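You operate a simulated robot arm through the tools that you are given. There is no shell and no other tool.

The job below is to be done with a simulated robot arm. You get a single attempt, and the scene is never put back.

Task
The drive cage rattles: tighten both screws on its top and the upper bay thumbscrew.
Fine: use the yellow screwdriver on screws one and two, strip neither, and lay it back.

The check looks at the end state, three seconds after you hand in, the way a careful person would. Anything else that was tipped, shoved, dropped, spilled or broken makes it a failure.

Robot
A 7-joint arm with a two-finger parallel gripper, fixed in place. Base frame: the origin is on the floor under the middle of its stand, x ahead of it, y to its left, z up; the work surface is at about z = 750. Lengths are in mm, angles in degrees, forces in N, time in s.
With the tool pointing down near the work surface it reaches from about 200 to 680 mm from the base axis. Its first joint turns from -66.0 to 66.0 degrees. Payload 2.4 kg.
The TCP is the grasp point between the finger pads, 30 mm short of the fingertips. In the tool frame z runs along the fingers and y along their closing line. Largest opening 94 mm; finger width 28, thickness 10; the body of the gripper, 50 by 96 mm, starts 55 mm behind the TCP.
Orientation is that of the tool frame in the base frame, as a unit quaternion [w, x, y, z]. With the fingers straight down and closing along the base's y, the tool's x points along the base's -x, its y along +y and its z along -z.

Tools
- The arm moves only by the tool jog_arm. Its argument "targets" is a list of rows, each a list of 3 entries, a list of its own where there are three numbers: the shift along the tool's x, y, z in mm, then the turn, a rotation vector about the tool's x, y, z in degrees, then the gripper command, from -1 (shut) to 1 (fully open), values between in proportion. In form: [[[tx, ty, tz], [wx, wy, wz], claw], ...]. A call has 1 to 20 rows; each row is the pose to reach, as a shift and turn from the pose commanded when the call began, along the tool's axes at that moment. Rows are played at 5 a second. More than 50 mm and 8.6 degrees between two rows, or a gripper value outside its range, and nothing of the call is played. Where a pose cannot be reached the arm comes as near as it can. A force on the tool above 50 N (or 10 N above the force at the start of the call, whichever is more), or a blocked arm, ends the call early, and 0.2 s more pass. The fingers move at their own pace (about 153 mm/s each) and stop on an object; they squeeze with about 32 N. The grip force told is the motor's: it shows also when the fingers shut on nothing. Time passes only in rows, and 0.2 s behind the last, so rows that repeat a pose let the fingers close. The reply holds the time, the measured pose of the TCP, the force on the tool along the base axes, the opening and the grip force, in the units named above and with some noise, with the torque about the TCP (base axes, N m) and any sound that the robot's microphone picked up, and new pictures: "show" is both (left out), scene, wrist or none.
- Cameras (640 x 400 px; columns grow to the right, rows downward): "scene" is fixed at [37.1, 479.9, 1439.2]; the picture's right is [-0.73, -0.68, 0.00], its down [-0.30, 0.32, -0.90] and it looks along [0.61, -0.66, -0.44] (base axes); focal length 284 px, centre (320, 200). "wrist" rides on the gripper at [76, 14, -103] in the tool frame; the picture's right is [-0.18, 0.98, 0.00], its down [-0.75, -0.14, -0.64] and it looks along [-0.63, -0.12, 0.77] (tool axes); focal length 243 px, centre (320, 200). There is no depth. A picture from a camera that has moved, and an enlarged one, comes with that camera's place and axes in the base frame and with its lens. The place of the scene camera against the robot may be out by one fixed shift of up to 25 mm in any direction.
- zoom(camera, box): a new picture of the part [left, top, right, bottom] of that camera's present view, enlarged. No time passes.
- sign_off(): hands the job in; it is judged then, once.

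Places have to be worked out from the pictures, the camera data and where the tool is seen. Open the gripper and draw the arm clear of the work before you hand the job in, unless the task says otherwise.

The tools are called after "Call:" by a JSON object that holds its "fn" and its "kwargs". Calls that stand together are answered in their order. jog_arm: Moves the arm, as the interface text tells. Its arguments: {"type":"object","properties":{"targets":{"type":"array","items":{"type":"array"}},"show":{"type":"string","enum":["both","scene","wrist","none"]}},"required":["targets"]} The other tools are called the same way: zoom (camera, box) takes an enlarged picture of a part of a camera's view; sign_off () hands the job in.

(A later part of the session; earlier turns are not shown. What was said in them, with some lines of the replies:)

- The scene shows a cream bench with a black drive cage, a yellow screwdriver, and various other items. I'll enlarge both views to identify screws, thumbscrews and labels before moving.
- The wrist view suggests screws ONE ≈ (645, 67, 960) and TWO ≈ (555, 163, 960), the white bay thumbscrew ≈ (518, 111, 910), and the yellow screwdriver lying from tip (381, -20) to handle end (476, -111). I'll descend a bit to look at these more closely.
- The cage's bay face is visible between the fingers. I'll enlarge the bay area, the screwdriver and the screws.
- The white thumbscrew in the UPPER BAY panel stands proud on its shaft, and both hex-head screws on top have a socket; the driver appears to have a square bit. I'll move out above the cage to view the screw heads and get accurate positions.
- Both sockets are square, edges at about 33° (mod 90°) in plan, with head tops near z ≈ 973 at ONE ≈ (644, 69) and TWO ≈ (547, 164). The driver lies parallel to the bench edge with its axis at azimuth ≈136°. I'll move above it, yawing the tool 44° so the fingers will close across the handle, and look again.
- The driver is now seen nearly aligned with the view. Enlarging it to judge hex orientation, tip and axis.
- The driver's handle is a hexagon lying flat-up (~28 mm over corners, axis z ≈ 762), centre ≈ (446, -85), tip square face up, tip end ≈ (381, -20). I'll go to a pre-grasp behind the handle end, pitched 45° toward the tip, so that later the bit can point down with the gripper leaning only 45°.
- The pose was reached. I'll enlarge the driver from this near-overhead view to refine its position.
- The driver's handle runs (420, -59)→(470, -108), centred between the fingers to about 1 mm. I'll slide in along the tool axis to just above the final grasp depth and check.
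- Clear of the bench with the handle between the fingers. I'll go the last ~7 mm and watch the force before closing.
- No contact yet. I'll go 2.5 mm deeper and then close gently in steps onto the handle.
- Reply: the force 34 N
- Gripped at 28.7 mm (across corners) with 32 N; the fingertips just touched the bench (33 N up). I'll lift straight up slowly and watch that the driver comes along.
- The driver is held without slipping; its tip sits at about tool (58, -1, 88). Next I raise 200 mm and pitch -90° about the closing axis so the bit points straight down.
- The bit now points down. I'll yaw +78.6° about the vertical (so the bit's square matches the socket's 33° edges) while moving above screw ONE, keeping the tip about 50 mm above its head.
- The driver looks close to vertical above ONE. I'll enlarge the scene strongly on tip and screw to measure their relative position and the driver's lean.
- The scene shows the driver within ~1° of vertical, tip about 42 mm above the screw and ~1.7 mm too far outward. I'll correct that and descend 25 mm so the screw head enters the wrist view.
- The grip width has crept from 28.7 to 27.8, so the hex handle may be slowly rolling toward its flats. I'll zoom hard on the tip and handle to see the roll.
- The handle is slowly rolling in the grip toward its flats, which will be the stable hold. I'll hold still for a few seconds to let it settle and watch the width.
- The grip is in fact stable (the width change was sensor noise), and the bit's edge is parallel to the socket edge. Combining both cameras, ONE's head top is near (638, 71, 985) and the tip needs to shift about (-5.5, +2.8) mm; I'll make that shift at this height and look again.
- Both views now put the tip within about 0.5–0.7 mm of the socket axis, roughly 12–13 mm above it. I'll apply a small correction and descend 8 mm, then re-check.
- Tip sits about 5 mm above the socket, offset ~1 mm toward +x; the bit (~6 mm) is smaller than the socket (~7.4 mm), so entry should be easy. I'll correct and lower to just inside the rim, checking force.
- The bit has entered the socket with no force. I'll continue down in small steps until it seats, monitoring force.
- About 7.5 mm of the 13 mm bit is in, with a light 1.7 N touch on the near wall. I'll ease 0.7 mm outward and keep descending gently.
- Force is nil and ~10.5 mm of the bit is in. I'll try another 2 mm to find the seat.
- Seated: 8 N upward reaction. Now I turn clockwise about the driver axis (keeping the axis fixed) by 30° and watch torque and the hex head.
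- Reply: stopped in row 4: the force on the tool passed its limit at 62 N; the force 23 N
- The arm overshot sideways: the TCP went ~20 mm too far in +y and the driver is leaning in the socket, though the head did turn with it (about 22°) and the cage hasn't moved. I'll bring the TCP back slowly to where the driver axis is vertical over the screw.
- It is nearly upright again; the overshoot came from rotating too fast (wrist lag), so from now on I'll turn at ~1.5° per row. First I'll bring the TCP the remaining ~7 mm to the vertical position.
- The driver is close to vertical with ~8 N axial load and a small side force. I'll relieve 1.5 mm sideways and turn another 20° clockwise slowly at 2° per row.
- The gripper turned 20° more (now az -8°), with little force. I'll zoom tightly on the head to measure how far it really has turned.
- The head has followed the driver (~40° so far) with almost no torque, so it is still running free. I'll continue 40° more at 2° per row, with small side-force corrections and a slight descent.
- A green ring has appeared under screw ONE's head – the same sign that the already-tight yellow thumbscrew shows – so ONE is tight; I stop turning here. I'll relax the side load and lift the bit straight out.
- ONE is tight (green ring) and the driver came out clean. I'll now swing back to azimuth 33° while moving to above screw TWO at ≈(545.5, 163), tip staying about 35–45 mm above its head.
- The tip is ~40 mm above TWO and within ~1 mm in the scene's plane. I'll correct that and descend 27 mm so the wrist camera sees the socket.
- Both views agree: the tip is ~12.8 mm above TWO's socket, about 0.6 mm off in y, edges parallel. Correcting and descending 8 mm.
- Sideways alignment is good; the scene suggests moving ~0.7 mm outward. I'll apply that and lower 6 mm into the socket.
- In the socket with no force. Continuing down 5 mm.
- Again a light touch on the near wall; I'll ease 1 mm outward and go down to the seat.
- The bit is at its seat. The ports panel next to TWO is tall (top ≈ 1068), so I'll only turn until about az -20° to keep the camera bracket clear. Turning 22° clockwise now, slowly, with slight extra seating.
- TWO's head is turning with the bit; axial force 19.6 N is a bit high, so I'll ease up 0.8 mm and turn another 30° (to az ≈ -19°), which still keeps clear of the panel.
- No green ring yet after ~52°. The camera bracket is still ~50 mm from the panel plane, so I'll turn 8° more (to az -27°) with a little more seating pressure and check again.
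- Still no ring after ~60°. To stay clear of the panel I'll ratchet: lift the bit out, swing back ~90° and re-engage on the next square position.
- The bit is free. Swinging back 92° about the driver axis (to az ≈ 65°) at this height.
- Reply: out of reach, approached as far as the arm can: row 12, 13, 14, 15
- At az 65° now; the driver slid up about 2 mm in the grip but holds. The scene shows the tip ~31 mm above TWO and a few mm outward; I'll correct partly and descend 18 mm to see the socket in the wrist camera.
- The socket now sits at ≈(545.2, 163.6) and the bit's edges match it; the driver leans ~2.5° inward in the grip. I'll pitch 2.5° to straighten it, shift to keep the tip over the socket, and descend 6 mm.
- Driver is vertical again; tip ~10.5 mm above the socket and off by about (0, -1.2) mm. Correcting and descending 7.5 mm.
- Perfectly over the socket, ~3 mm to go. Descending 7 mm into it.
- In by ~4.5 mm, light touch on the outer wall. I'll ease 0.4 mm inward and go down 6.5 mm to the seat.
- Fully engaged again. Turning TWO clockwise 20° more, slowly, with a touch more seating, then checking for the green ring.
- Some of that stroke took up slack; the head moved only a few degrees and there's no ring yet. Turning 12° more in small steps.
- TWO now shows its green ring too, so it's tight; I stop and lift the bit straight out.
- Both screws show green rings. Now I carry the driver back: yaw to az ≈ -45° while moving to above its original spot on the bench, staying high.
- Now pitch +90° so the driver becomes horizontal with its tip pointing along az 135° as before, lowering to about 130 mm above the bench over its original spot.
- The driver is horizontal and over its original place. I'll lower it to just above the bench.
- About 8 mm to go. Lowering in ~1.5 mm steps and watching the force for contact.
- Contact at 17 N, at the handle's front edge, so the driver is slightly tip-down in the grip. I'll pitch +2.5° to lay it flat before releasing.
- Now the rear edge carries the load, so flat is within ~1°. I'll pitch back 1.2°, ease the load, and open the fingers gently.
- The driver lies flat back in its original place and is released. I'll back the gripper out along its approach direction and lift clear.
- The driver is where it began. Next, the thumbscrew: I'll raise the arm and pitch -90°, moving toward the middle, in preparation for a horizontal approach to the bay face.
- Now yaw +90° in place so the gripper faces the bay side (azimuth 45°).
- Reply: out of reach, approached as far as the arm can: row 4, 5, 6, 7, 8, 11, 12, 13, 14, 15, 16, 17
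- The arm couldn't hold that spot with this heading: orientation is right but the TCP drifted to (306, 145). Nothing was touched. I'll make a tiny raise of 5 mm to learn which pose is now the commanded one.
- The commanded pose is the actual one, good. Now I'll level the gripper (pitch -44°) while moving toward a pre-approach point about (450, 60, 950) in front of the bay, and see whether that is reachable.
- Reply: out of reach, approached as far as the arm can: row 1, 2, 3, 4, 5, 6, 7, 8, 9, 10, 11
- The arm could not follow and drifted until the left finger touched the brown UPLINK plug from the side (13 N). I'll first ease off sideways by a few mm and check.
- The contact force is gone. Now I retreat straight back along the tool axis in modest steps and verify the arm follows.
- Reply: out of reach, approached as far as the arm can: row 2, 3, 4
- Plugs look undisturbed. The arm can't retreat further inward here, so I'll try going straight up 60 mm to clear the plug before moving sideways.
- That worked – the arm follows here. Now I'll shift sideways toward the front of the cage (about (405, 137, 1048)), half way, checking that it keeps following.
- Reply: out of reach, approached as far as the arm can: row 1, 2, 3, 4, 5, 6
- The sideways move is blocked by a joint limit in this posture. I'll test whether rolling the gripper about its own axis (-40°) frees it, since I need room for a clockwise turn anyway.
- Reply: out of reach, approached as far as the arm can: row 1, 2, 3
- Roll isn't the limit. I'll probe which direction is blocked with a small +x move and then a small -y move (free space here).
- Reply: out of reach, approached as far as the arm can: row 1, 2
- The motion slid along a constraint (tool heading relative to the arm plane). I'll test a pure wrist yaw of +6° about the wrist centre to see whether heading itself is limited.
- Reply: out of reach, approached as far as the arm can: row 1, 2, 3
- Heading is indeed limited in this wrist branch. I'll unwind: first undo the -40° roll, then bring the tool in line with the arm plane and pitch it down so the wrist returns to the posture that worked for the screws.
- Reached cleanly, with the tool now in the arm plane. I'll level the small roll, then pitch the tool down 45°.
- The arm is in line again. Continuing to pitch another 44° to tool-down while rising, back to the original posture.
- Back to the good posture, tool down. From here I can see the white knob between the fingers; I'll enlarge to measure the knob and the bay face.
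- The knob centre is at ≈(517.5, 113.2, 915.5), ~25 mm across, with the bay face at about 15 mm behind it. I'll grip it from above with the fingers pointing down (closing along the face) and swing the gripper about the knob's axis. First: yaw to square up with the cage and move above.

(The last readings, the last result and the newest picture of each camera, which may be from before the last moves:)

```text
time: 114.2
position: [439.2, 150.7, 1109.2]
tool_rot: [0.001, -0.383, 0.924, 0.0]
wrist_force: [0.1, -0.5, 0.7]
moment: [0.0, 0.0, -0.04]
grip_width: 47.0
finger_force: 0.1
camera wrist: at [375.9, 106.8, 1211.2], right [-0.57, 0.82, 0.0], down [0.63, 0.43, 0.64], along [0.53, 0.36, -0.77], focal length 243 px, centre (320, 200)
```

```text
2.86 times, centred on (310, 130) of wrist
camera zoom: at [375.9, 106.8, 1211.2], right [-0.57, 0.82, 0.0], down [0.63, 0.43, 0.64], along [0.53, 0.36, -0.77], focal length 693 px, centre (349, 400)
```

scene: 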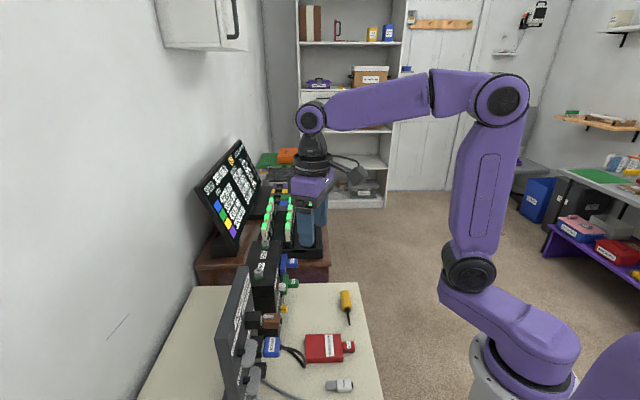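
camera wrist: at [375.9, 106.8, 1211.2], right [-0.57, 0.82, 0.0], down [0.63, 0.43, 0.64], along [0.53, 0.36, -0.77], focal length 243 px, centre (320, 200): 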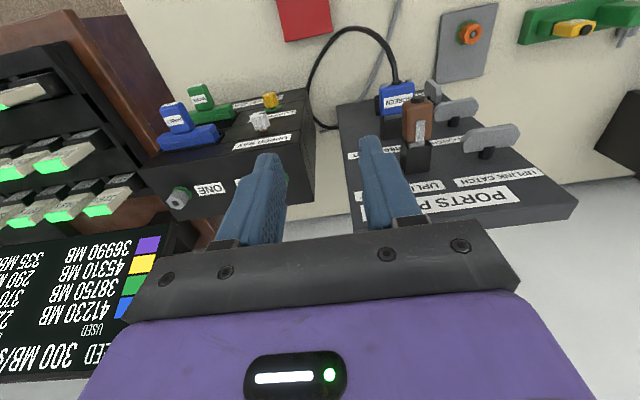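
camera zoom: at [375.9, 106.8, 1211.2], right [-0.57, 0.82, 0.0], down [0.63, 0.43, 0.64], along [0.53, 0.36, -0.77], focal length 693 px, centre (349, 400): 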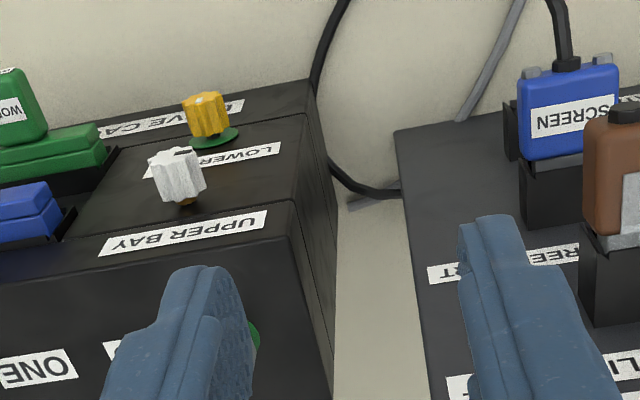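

Squared up with the cage; the knob re-measures at (517.9, 113.1). Now I'll swing the gripper 35° about the knob axis direction (leaning toward the panel side) and come down to a pre-grasp 100 mm back from the knob.

Call:
{"fn": "jog_arm", "kwargs": {"targets": [[[-1.9, -3.2, 20.2], [7, 0, 0], 0], [[-3.7, -6.4, 40.4], [14, 0, 0], 0], [[-5.6, -9.7, 60.6], [21, 0, 0], 0], [[-7.4, -12.9, 80.8], [28, 0, 0], 0], [[-9.3, -16.1, 101], [35, 0, 0], 0], [[-9.3, -16.1, 101], [35, 0, 0], 0]], "show": "none"}}

Call:
{"fn": "jog_arm", "kwargs": {"targets": [[[0, 0, 0], [0, -4, 0], 0], [[0, 0, 0], [0, -8, 0], 0], [[0, 0, 0], [0, -8, 0], 0]], "show": "both"}}

Call:
{"fn": "zoom", "kwargs": {"camera": "wrist", "box": [220, 60, 420, 220]}}

Call:
{"fn": "zoom", "kwargs": {"camera": "scene", "box": [220, 230, 330, 330]}}

```text
time: 115.6
position: [456.5, 145.1, 1007.3]
tool_rot: [0.116, -0.366, 0.881, -0.277]
wrist_force: [0.7, 0.6, 0.1]
moment: [-0.01, 0.06, 0.01]
grip_width: 46.8
finger_force: 0.1
```

```text
time: 116.4
position: [457.0, 144.5, 1007.3]
tool_rot: [0.179, -0.383, 0.871, -0.25]
wrist_force: [-0.2, -0.5, 0.7]
moment: [0.01, 0.0, 0.01]
grip_width: 47.1
finger_force: 0.1
camera wrist: at [348.8, 127.3, 1075.1], right [-0.45, 0.71, -0.54], down [0.25, 0.68, 0.69], along [0.86, 0.18, -0.48], focal length 243 px, centre (320, 200)
```

scene: 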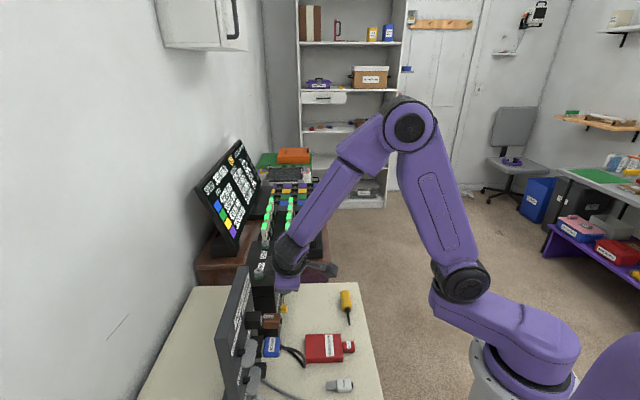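
wrist: 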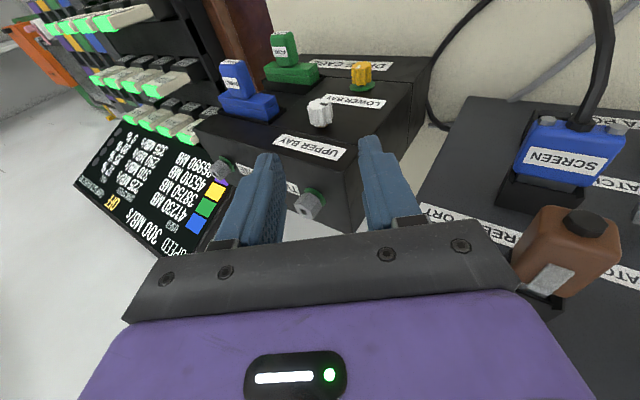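

```text
2.50 times, centred on (320, 140) of wrist
camera zoom: at [348.8, 127.3, 1075.1], right [-0.45, 0.71, -0.54], down [0.25, 0.68, 0.69], along [0.86, 0.18, -0.48], focal length 606 px, centre (320, 350)
```

zoom: 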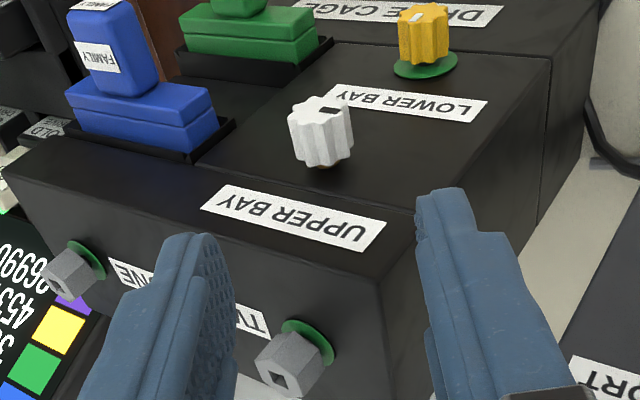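

```text
4.00 times, centred on (275, 280) of scene
camera zoom: at [37.1, 479.9, 1439.2], right [-0.73, -0.68, 0.0], down [-0.3, 0.32, -0.9], along [0.61, -0.66, -0.44], focal length 1136 px, centre (500, -120)
```

zoom: 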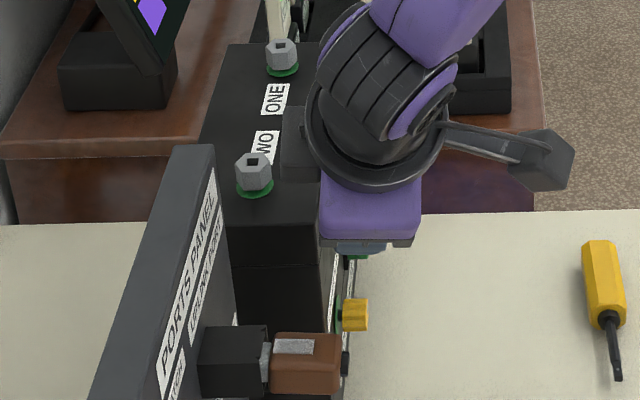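

All good: the knob sits between the fingers as planned. I'll approach 65 mm along the tool axis, keeping 2 mm extra away from the bay face, and look again.

Call:
{"fn": "jog_arm", "kwargs": {"targets": [[[0.4, 0, 16], [0, 0, 0], 0], [[0.8, 0, 33], [0, 0, 0], 0], [[1.2, 0, 50], [0, 0, 0], 0], [[1.3, 0, 65], [0, 0, 0], 0], [[1.3, 0, 65], [0, 0, 0], 0]], "show": "both"}}

Call:
{"fn": "zoom", "kwargs": {"camera": "wrist", "box": [220, 60, 420, 220]}}

Call:
{"fn": "zoom", "kwargs": {"camera": "scene", "box": [220, 230, 330, 330]}}

```text
time: 117.6
position: [489.4, 124.7, 953.2]
tool_rot: [0.177, -0.382, 0.871, -0.251]
wrist_force: [-0.5, 0.2, -0.8]
moment: [-0.01, 0.01, 0.0]
grip_width: 46.7
finger_force: 0.1
camera wrist: at [381.3, 106.1, 1021.6], right [-0.45, 0.71, -0.54], down [0.25, 0.68, 0.69], along [0.86, 0.18, -0.48], focal length 243 px, centre (320, 200)
```

scene: 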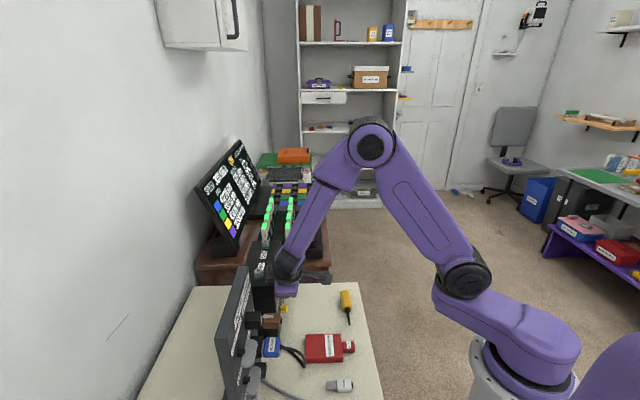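
wrist: 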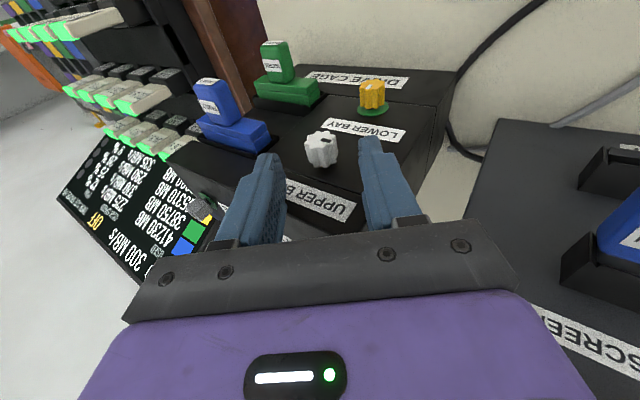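

```text
2.50 times, centred on (320, 140) of wrist
camera zoom: at [381.3, 106.1, 1021.6], right [-0.45, 0.71, -0.54], down [0.25, 0.68, 0.69], along [0.86, 0.18, -0.48], focal length 606 px, centre (320, 350)
```

zoom: 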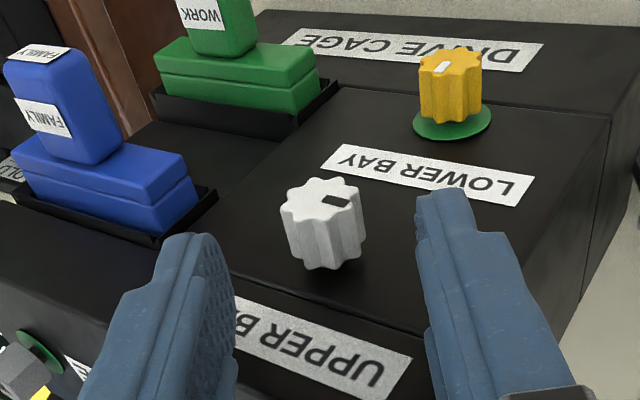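

```text
4.00 times, centred on (275, 280) of scene
camera zoom: at [37.1, 479.9, 1439.2], right [-0.73, -0.68, 0.0], down [-0.3, 0.32, -0.9], along [0.61, -0.66, -0.44], focal length 1136 px, centre (500, -120)
```

zoom: 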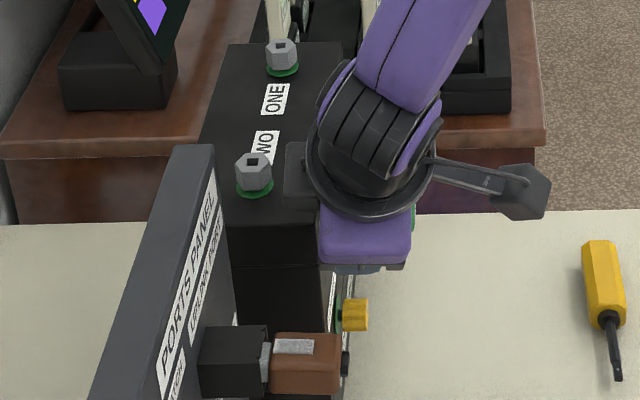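

Centred well: the knob is 48 mm ahead of the TCP and ~5 mm toward the face within the finger width. Advancing the last 33 mm.

Call:
{"fn": "jog_arm", "kwargs": {"targets": [[[0, -0.3, 10], [0, 0, 0], 0], [[0, -0.6, 20], [0, 0, 0], 0], [[0, -0.6, 28], [0, 0, 0], 0], [[0, -0.6, 33], [0, 0, 0], 0], [[0, -0.6, 33], [0, 0, 0], 0]], "show": "both"}}

Call:
{"fn": "zoom", "kwargs": {"camera": "wrist", "box": [220, 80, 420, 240]}}

Call:
{"fn": "zoom", "kwargs": {"camera": "scene", "box": [220, 230, 330, 330]}}

```text
time: 118.8
position: [506.0, 112.8, 928.5]
tool_rot: [0.176, -0.383, 0.871, -0.252]
wrist_force: [-0.4, 0.7, 0.5]
moment: [0.0, 0.03, 0.02]
grip_width: 47.0
finger_force: 0.2
camera wrist: at [398.6, 95.3, 995.3], right [-0.45, 0.71, -0.54], down [0.25, 0.68, 0.69], along [0.86, 0.18, -0.48], focal length 243 px, centre (320, 200)
```

scene: 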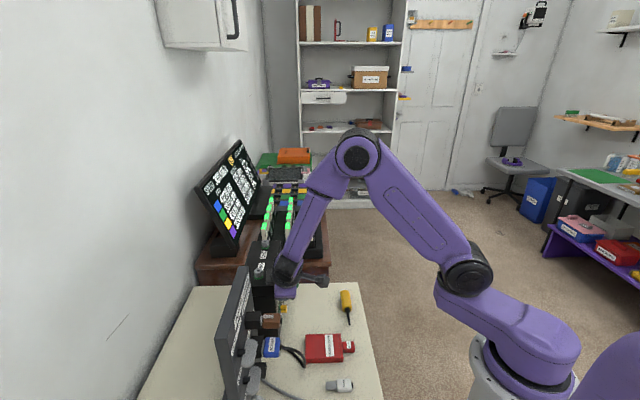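
wrist: 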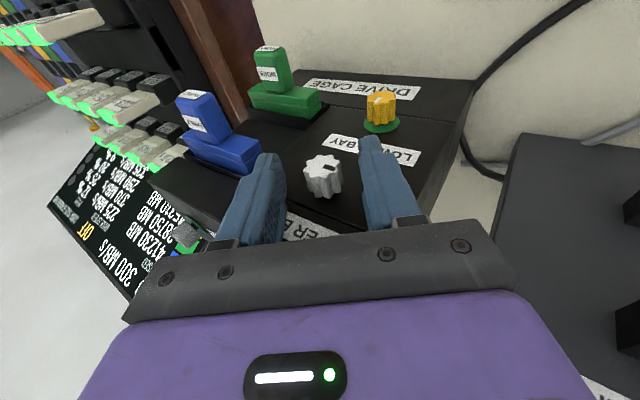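

```text
2.50 times, centred on (320, 160) of wrist
camera zoom: at [398.6, 95.3, 995.3], right [-0.45, 0.71, -0.54], down [0.25, 0.68, 0.69], along [0.86, 0.18, -0.48], focal length 606 px, centre (320, 300)
```

zoom: 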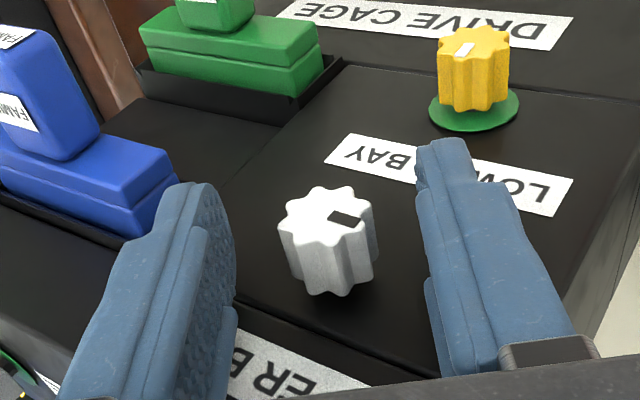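

```text
4.00 times, centred on (275, 280) of scene
camera zoom: at [37.1, 479.9, 1439.2], right [-0.73, -0.68, 0.0], down [-0.3, 0.32, -0.9], along [0.61, -0.66, -0.44], focal length 1136 px, centre (500, -120)
```

zoom: 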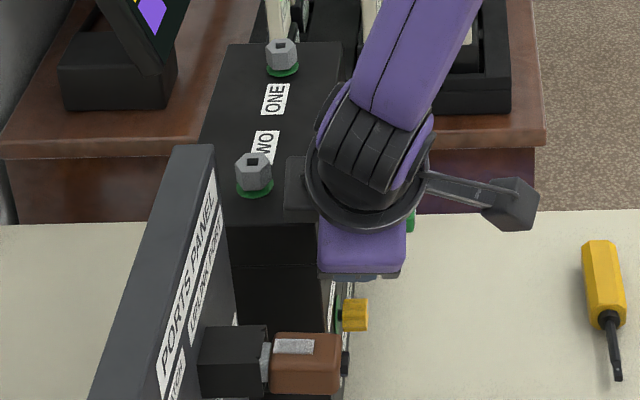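

The knob is right between the pads. Closing gently onto it.

Call:
{"fn": "jog_arm", "kwargs": {"targets": [[[0, 0.5, 0], [0, 0, 0], -0.2], [[0, 0.5, 0], [0, 0, 0], -0.35], [[0, 0.5, 0], [0, 0, 0], -0.45], [[0, 0.5, 0], [0, 0, 0], -0.6], [[0, 0.5, 0], [0, 0, 0], -1], [[0, 0.5, 0], [0, 0, 0], -1]], "show": "wrist"}}

Call:
{"fn": "zoom", "kwargs": {"camera": "wrist", "box": [220, 80, 420, 240]}}

```text
time: 120.2
position: [505.3, 115.0, 927.6]
tool_rot: [0.176, -0.384, 0.871, -0.251]
wrist_force: [-2.6, 2.4, -5.4]
moment: [0.14, 0.01, 0.1]
grip_width: 22.4
finger_force: 44.6
camera wrist: at [397.8, 96.3, 994.4], right [-0.45, 0.71, -0.54], down [0.25, 0.68, 0.69], along [0.86, 0.18, -0.48], focal length 243 px, centre (320, 200)
```

wrist: 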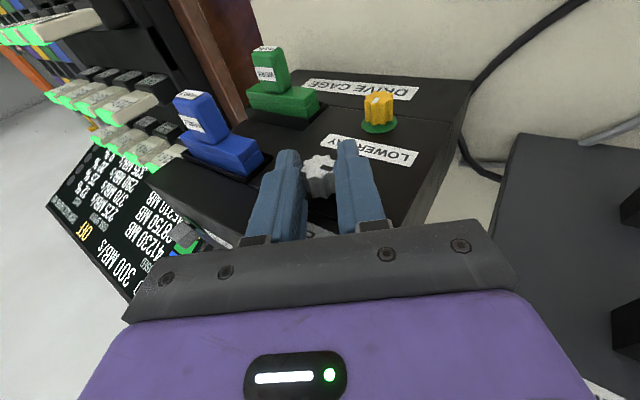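

```text
2.50 times, centred on (320, 160) of wrist
camera zoom: at [397.8, 96.3, 994.4], right [-0.45, 0.71, -0.54], down [0.25, 0.68, 0.69], along [0.86, 0.18, -0.48], focal length 606 px, centre (320, 300)
```

zoom: 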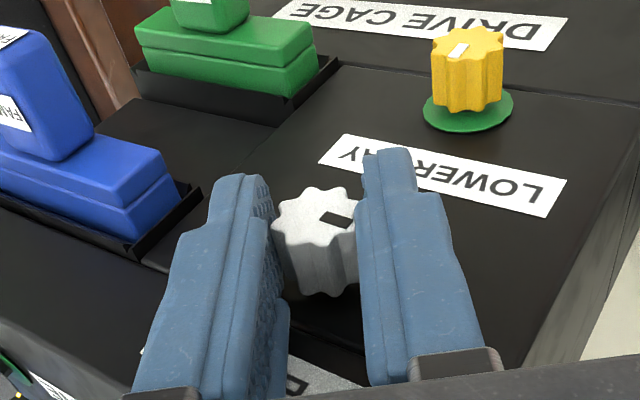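

Gripped at 22.4 mm with little side force. I'll turn the knob clockwise (seen from outside) 20° by swinging the gripper about the knob's axis at 2° per row.

Call:
{"fn": "jog_arm", "kwargs": {"targets": [[[0, -0.51, 0.01], [-1.98, 0, 0.28], -1], [[0, -1.02, 0.04], [-3.96, 0, 0.56], -1], [[0.01, -1.53, 0.08], [-5.94, 0, 0.83], -1], [[0.02, -2.04, 0.14], [-7.92, 0, 1.11], -1], [[0.03, -2.54, 0.22], [-9.9, 0, 1.39], -1], [[0.04, -3.04, 0.32], [-11.88, 0, 1.67], -1], [[0.06, -3.54, 0.43], [-13.86, 0, 1.95], -1], [[0.08, -4.03, 0.56], [-15.84, 0, 2.22], -1], [[0.1, -4.52, 0.71], [-17.82, 0, 2.5], -1], [[0.12, -5.01, 0.87], [-19.8, 0, 2.78], -1], [[0.12, -5.01, 0.87], [-19.8, 0, 2.78], -1]], "show": "wrist"}}

Call:
{"fn": "zoom", "kwargs": {"camera": "wrist", "box": [220, 80, 420, 240]}}

Call:
{"fn": "zoom", "kwargs": {"camera": "scene", "box": [220, 230, 330, 330]}}

```text
time: 122.6
position: [509.6, 110.6, 929.6]
tool_rot: [0.113, -0.387, 0.91, -0.094]
wrist_force: [0.1, 11.4, -21.3]
moment: [-0.12, 0.38, -0.15]
grip_width: 22.6
finger_force: 45.0
camera wrist: at [420.0, 74.4, 1014.7], right [-0.55, 0.81, -0.23], down [0.43, 0.5, 0.75], along [0.72, 0.31, -0.62], focal length 243 px, centre (320, 200)
```

wrist: 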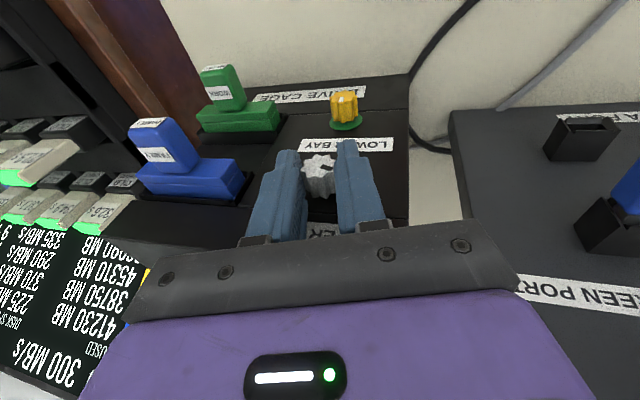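

```text
2.50 times, centred on (320, 160) of wrist
camera zoom: at [420.0, 74.4, 1014.7], right [-0.55, 0.81, -0.23], down [0.43, 0.5, 0.75], along [0.72, 0.31, -0.62], focal length 606 px, centre (320, 300)
```

zoom: 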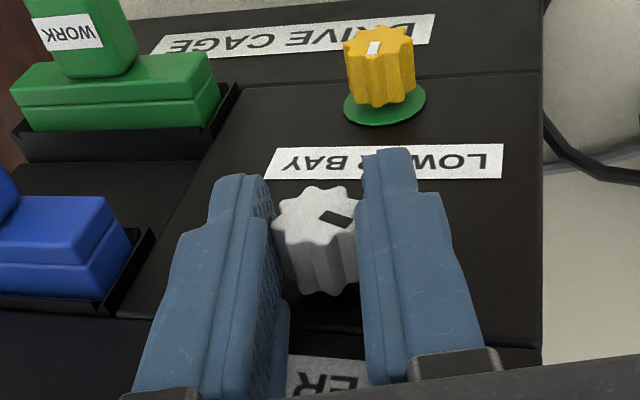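

```text
4.00 times, centred on (275, 280) of scene
camera zoom: at [37.4, 480.3, 1439.1], right [-0.73, -0.68, 0.0], down [-0.3, 0.32, -0.9], along [0.61, -0.66, -0.44], focal length 1136 px, centre (500, -120)
```

zoom: 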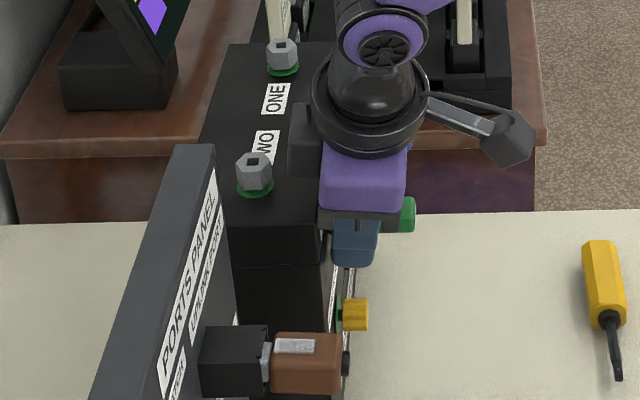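

The knob turns with the grip (its black mark stays put relative to the fingers). The arm is being pulled ~20 N toward the knob, so I'll ease 3 mm deeper and 2 mm sideways, then turn another 20°.

Call:
{"fn": "jog_arm", "kwargs": {"targets": [[[0, 0.7, 1], [0, 0, 0], -1], [[0, 1.4, 2], [0, 0, 0], -1], [[0, 1.39, 3.01], [-1.98, 0, 0.28], -1], [[0.01, 0.77, 3.04], [-3.96, 0, 0.56], -1], [[0.01, 0.16, 3.1], [-5.94, 0, 0.83], -1], [[0.02, -0.45, 3.17], [-7.92, 0, 1.11], -1], [[0.04, -1.06, 3.26], [-9.9, 0, 1.39], -1], [[0.05, -1.66, 3.38], [-11.88, 0, 1.67], -1], [[0.07, -2.26, 3.52], [-13.86, 0, 1.95], -1], [[0.09, -2.85, 3.68], [-15.84, 0, 2.22], -1], [[0.12, -3.44, 3.85], [-17.82, 0, 2.5], -1], [[0.15, -4.02, 4.05], [-19.8, 0, 2.78], -1], [[0.15, -4.02, 4.05], [-19.8, 0, 2.78], -1]], "show": "wrist"}}

Call:
{"fn": "zoom", "kwargs": {"camera": "wrist", "box": [220, 80, 420, 240]}}

Call:
{"fn": "zoom", "kwargs": {"camera": "scene", "box": [240, 240, 320, 320]}}

```text
time: 125.4
position: [513.7, 108.3, 928.0]
tool_rot: [0.048, -0.378, 0.922, 0.067]
wrist_force: [-2.0, 3.6, -1.4]
moment: [0.5, -0.43, -0.13]
grip_width: 19.8
finger_force: 44.8
camera wrist: at [445.5, 48.9, 1020.2], right [-0.56, 0.82, 0.11], down [0.61, 0.32, 0.73], along [0.56, 0.48, -0.68], focal length 243 px, centre (320, 200)
```

wrist: 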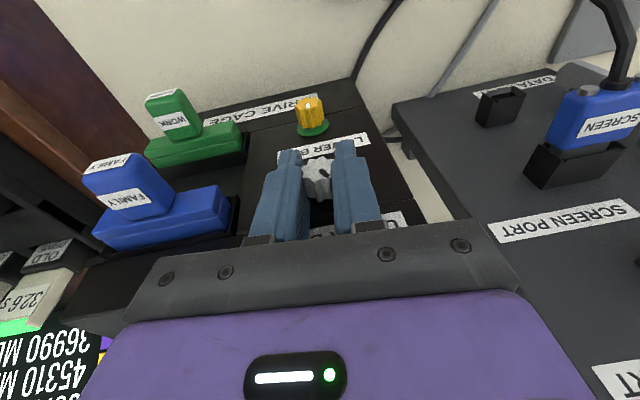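

```text
2.50 times, centred on (320, 160) of wrist
camera zoom: at [445.5, 48.9, 1020.2], right [-0.56, 0.82, 0.11], down [0.61, 0.32, 0.73], along [0.56, 0.48, -0.68], focal length 606 px, centre (320, 300)
```

zoom: 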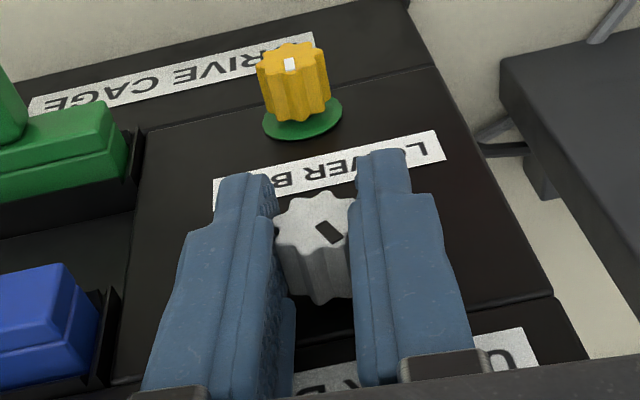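

```text
5.00 times, centred on (280, 280) of scene
camera zoom: at [37.0, 479.9, 1439.2], right [-0.73, -0.68, 0.0], down [-0.3, 0.32, -0.9], along [0.61, -0.66, -0.44], focal length 1419 px, centre (520, -200)
```

zoom: 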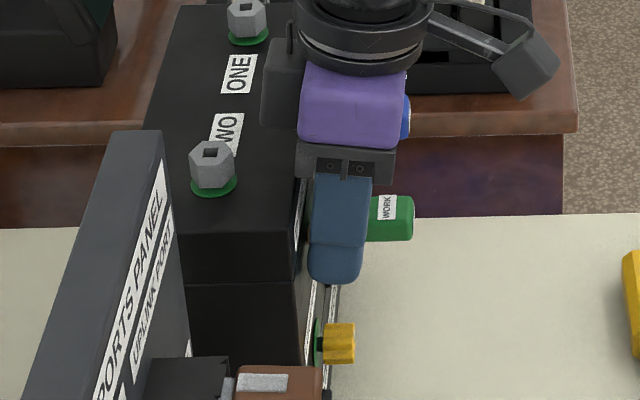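

The fingers have settled into the knob's grooves (19.8 mm) and forces are low; no ring visible yet. Turning another 20°.

Call:
{"fn": "jog_arm", "kwargs": {"targets": [[[0, -0.51, 0.01], [-1.98, 0, 0.28], -1], [[0, -1.02, 0.04], [-3.96, 0, 0.56], -1], [[0.01, -1.53, 0.08], [-5.94, 0, 0.83], -1], [[0.02, -2.04, 0.14], [-7.92, 0, 1.11], -1], [[0.03, -2.54, 0.22], [-9.9, 0, 1.39], -1], [[0.04, -3.04, 0.32], [-11.88, 0, 1.67], -1], [[0.06, -3.54, 0.43], [-13.86, 0, 1.95], -1], [[0.08, -4.03, 0.56], [-15.84, 0, 2.22], -1], [[0.1, -4.52, 0.71], [-17.82, 0, 2.5], -1], [[0.12, -5.01, 0.87], [-19.8, 0, 2.78], -1], [[0.12, -5.01, 0.87], [-19.8, 0, 2.78], -1]], "show": "wrist"}}

Call:
{"fn": "zoom", "kwargs": {"camera": "wrist", "box": [220, 80, 420, 240]}}

Call:
{"fn": "zoom", "kwargs": {"camera": "scene", "box": [240, 240, 320, 320]}}

```text
time: 127.8
position: [515.3, 105.5, 926.9]
tool_rot: [-0.02, -0.358, 0.906, 0.226]
wrist_force: [-11.0, 1.4, 21.2]
moment: [-0.31, 0.61, 0.28]
grip_width: 19.8
finger_force: 45.4
camera wrist: at [471.1, 23.2, 1015.5], right [-0.49, 0.75, 0.44], down [0.78, 0.15, 0.61], along [0.39, 0.64, -0.66], focal length 243 px, centre (320, 200)
```

wrist: 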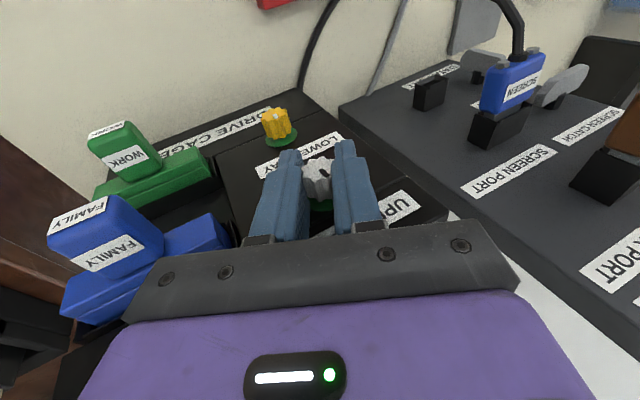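

```text
2.50 times, centred on (320, 160) of wrist
camera zoom: at [471.1, 23.2, 1015.5], right [-0.49, 0.75, 0.44], down [0.78, 0.15, 0.61], along [0.39, 0.64, -0.66], focal length 606 px, centre (320, 300)
```

zoom: 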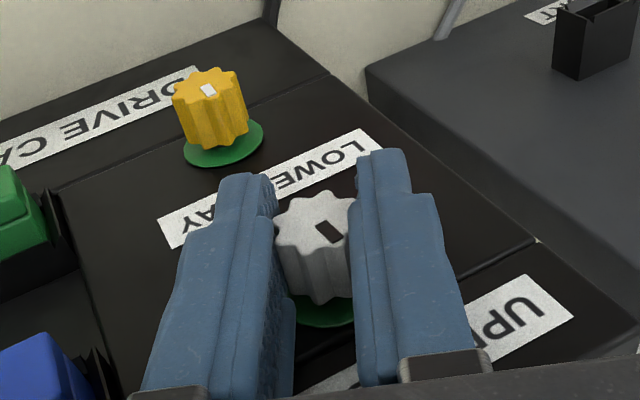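

```text
5.00 times, centred on (280, 280) of scene
camera zoom: at [36.4, 479.8, 1439.2], right [-0.73, -0.68, 0.0], down [-0.3, 0.32, -0.9], along [0.61, -0.66, -0.44], focal length 1419 px, centre (520, -200)
```

zoom: 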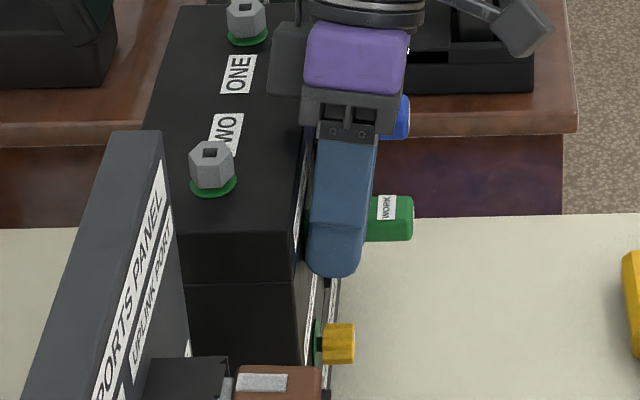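

The green ring has appeared under the white thumbscrew – it is tight. I stop, relax the load, and open the fingers.

Call:
{"fn": "jog_arm", "kwargs": {"targets": [[[0.2, 0.8, -1], [0, 0, 0], -1], [[0.4, 1.7, -2], [0, 0, 0], -1], [[0.4, 1.7, -2], [0, 0, 0], -0.5], [[0.4, 1.7, -2], [0, 0, 0], -0.3], [[0.4, 1.7, -2], [0, 0, 0], -0.1], [[0.4, 1.7, -2], [0, 0, 0], 0.05], [[0.4, 1.7, -2], [0, 0, 0], 0.05]], "show": "wrist"}}

Call:
{"fn": "zoom", "kwargs": {"camera": "wrist", "box": [220, 80, 420, 240]}}

```text
time: 129.4
position: [515.2, 104.9, 929.2]
tool_rot: [-0.019, -0.358, 0.906, 0.225]
wrist_force: [-1.1, 0.3, -0.2]
moment: [-0.02, 0.01, 0.02]
grip_width: 49.6
finger_force: 0.1
camera wrist: at [470.4, 23.0, 1017.7], right [-0.49, 0.75, 0.44], down [0.78, 0.15, 0.61], along [0.39, 0.64, -0.66], focal length 243 px, centre (320, 200)
```

wrist: 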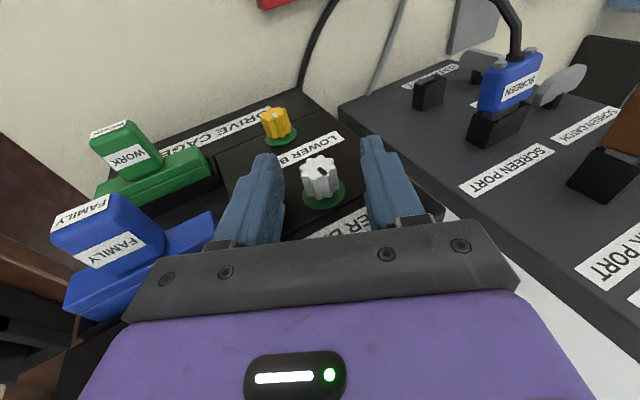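

```text
2.50 times, centred on (320, 160) of wrist
camera zoom: at [470.4, 23.0, 1017.7], right [-0.49, 0.75, 0.44], down [0.78, 0.15, 0.61], along [0.39, 0.64, -0.66], focal length 606 px, centre (320, 300)
```

zoom: 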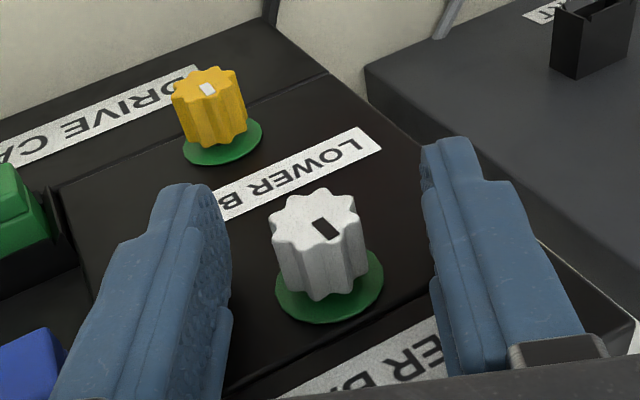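

The ring is clearly visible and the fingers are free of the knob. Backing out along the tool axis, then I'll check everything.

Call:
{"fn": "jog_arm", "kwargs": {"targets": [[[0, 0, -12], [0, 0, 0], 0.05], [[0, 0, -28], [0, 0, 0], 0.05], [[0, 0, -50], [0, 0, 0], 0.05], [[0, 0, -80], [0, 0, 0], 0.05], [[0, 0, -110], [0, 0, 0], 0.05], [[0, 0, -140], [0, 0, 0], 0.05], [[0, 0, -140], [0, 0, 0], 0.05]], "show": "both"}}

Call:
{"fn": "zoom", "kwargs": {"camera": "wrist", "box": [160, 0, 480, 200]}}

Call:
{"fn": "zoom", "kwargs": {"camera": "scene", "box": [200, 230, 380, 400]}}

```text
time: 131.0
position: [544.5, 49.5, 1054.5]
tool_rot: [-0.019, -0.359, 0.906, 0.225]
wrist_force: [-0.9, -0.9, -1.1]
moment: [0.04, -0.01, -0.02]
grip_width: 49.5
finger_force: 0.1
camera wrist: at [499.2, -32.2, 1144.7], right [-0.49, 0.75, 0.44], down [0.78, 0.15, 0.61], along [0.39, 0.64, -0.66], focal length 243 px, centre (320, 200)
```

scene: 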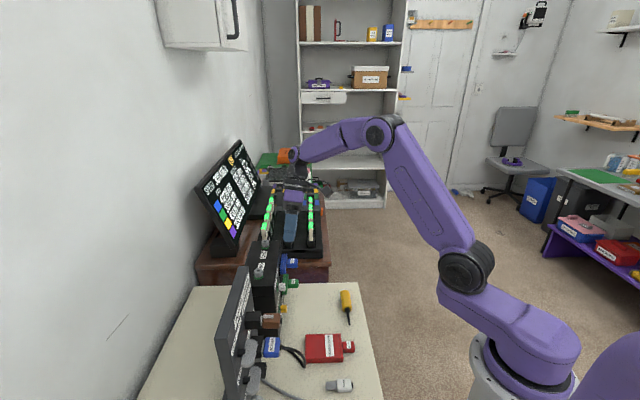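
wrist: 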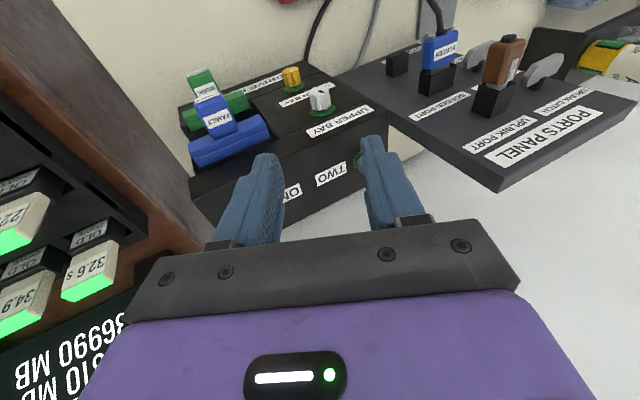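

```text
2.00 times, centred on (320, 100) of wrist
camera zoom: at [499.2, -32.2, 1144.7], right [-0.49, 0.75, 0.44], down [0.78, 0.15, 0.61], along [0.39, 0.64, -0.66], focal length 485 px, centre (320, 400)
```

zoom: 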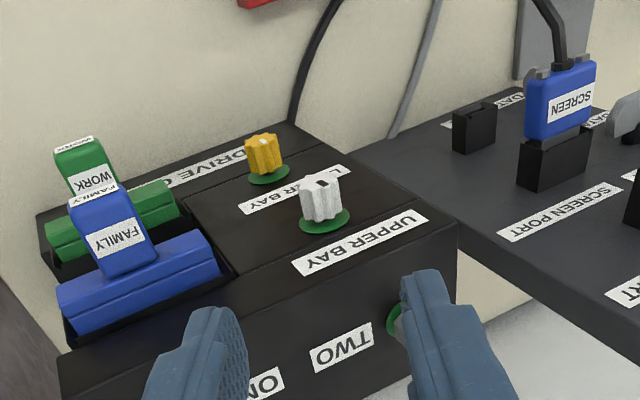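

```text
2.35 times, centred on (290, 315) of scene
camera zoom: at [37.1, 479.9, 1439.2], right [-0.73, -0.68, 0.0], down [-0.3, 0.32, -0.9], along [0.61, -0.66, -0.44], focal length 668 px, centre (391, -71)
```

zoom: 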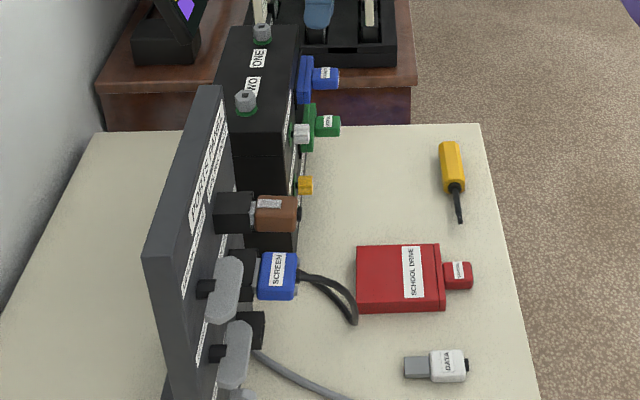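

All three fasteners show green rings, and the driver is back. I'll double-check the ports panel (plug and catches) where the finger had touched, by zooming.

Call:
{"fn": "zoom", "kwargs": {"camera": "wrist", "box": [360, 0, 640, 200]}}

Call:
{"fn": "zoom", "kwargs": {"camera": "scene", "box": [215, 255, 305, 395]}}

```text
2.00 times, centred on (500, 100) of wrist
camera zoom: at [499.2, -32.2, 1144.7], right [-0.49, 0.75, 0.44], down [0.78, 0.15, 0.61], along [0.39, 0.64, -0.66], focal length 485 px, centre (-40, 400)
```

zoom: 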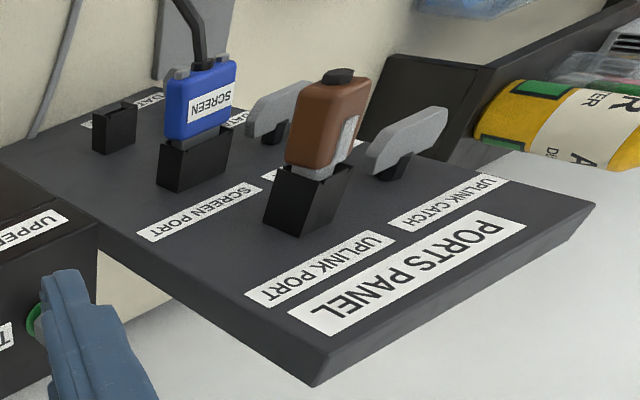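

```text
2.86 times, centred on (260, 325) of scene
camera zoom: at [37.1, 479.9, 1439.2], right [-0.73, -0.68, 0.0], down [-0.3, 0.32, -0.9], along [0.61, -0.66, -0.44], focal length 811 px, centre (491, -157)
```

zoom: 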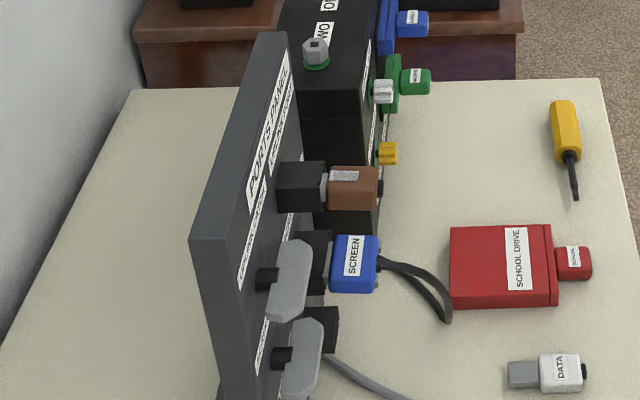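

Plug and catches are unchanged from the start. Now I'll raise the arm and draw it back, well clear of the work, with the gripper open.

Call:
{"fn": "jog_arm", "kwargs": {"targets": [[[5.5, 22.6, -18.1], [3.1, 0, -0.4], 0.3], [[11, 45.1, -36.2], [6.2, 0, -0.9], 0.5], [[16.5, 67.7, -54.2], [9.3, 0, -1.3], 0.7], [[22, 90.3, -72.3], [12.4, 0, -1.8], 1], [[27.4, 112.8, -90.4], [15.5, 0, -2.2], 1], [[32.9, 135.4, -108.5], [18.6, 0, -2.6], 1], [[38.4, 157.9, -126.5], [21.7, 0, -3.1], 1], [[43.9, 180.5, -144.6], [24.75, 0, -3.5], 1], [[43.9, 180.5, -144.6], [24.75, 0, -3.5], 1]], "show": "both"}}

Call:
{"fn": "zoom", "kwargs": {"camera": "scene", "box": [200, 230, 380, 400]}}

Call:
{"fn": "zoom", "kwargs": {"camera": "wrist", "box": [200, 0, 440, 200]}}

```text
time: 133.0
position: [422.4, 79.8, 1254.8]
tool_rot: [0.065, -0.381, 0.922, 0.027]
wrist_force: [0.3, -0.7, 0.0]
moment: [0.06, -0.02, -0.01]
grip_width: 94.0
finger_force: 0.1
camera wrist: at [350.0, 26.1, 1346.1], right [-0.57, 0.82, 0.03], down [0.56, 0.36, 0.74], along [0.6, 0.43, -0.67], focal length 243 px, centre (320, 200)
```

scene: 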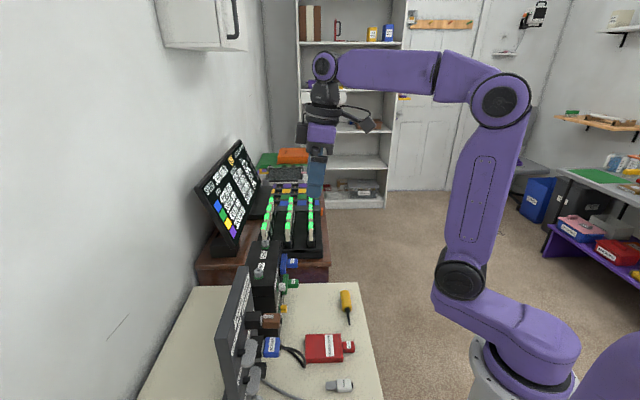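
wrist: 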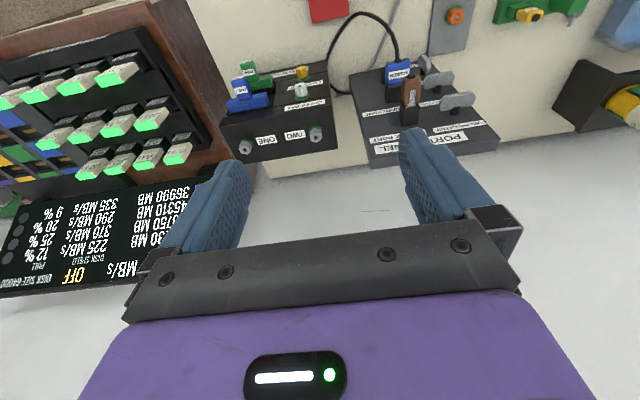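

```text
2.35 times, centred on (290, 315) of scene
camera zoom: at [37.0, 479.9, 1439.2], right [-0.73, -0.68, 0.0], down [-0.3, 0.32, -0.9], along [0.61, -0.66, -0.44], focal length 668 px, centre (391, -71)
```

zoom: 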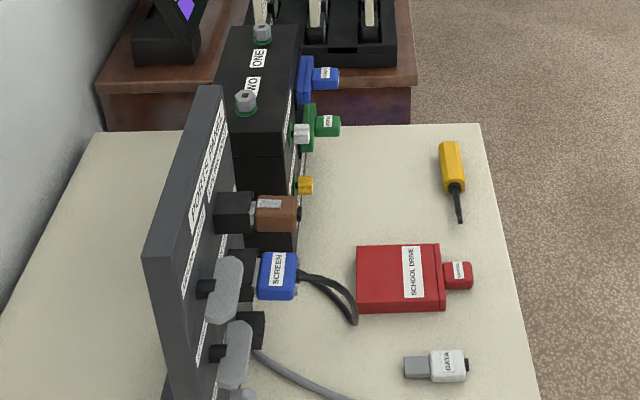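

```text
2.00 times, centred on (320, 100) of wrist
camera zoom: at [350.0, 26.1, 1346.1], right [-0.57, 0.82, 0.03], down [0.56, 0.36, 0.74], along [0.6, 0.43, -0.67], focal length 485 px, centre (320, 400)
```

zoom: 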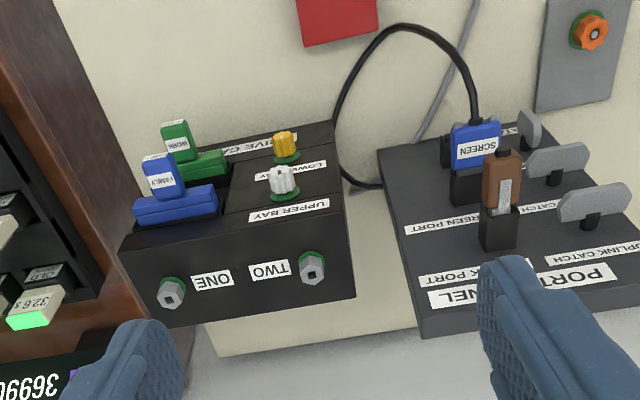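

Everything is in order: ONE, TWO and the white thumbscrew all have green rings, the driver lies in its place, nothing else moved. I'll retreat to about the starting position before handing in.

Call:
{"fn": "jog_arm", "kwargs": {"targets": [[[8.8, 26.2, -13.7], [0, 0, 0], 1], [[17.6, 52.3, -27.4], [0, 0, 0], 1], [[26.4, 78.5, -41.1], [0, 0, 0], 1], [[26.4, 78.5, -41.1], [0, 0, 0], 1]], "show": "scene"}}

```text
time: 134.0
position: [346.2, 111.3, 1291.5]
tool_rot: [0.064, -0.382, 0.922, 0.027]
wrist_force: [0.1, -0.7, -0.4]
moment: [0.01, -0.03, 0.0]
grip_width: 94.0
finger_force: 0.0
```

scene: 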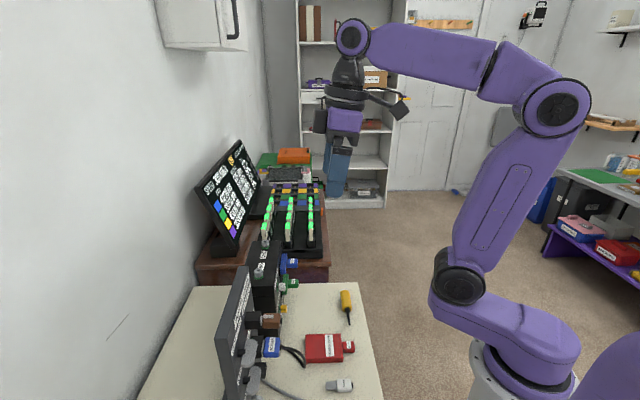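

The arm is clear at its starting place with the gripper open. Both screws and the upper bay thumbscrew show tight, and the yellow screwdriver is back where it lay, so I hand in.

Call:
{"fn": "sign_off", "kwargs": {}}

```text
The job is handed in.
```

I tightened screws ONE and TWO with the yellow screwdriver and the white upper bay thumbscrew with the gripper. All three now show the green ring that the already-tight lower bay thumbscrew has. I stopped turning each one when its ring appeared, and neither screw looks stripped. The screwdriver is lying back where it was, and the arm is clear with the gripper open.

Two contacts were not planned:

- **Screw ONE:** on my first turn the arm overshot sideways and leaned the driver in the socket, with about 62 N on the tool. I straightened it and finished the turn slowly; the cage did not move.
- **Ports panel:** on the way to the thumbscrew a finger pressed against the side of the brown uplink plug with about 13 N. I backed off, and the plug and the catches look the same as at the start.

I judged all of this from the camera views; I did not test the fasteners for tightness any other way.
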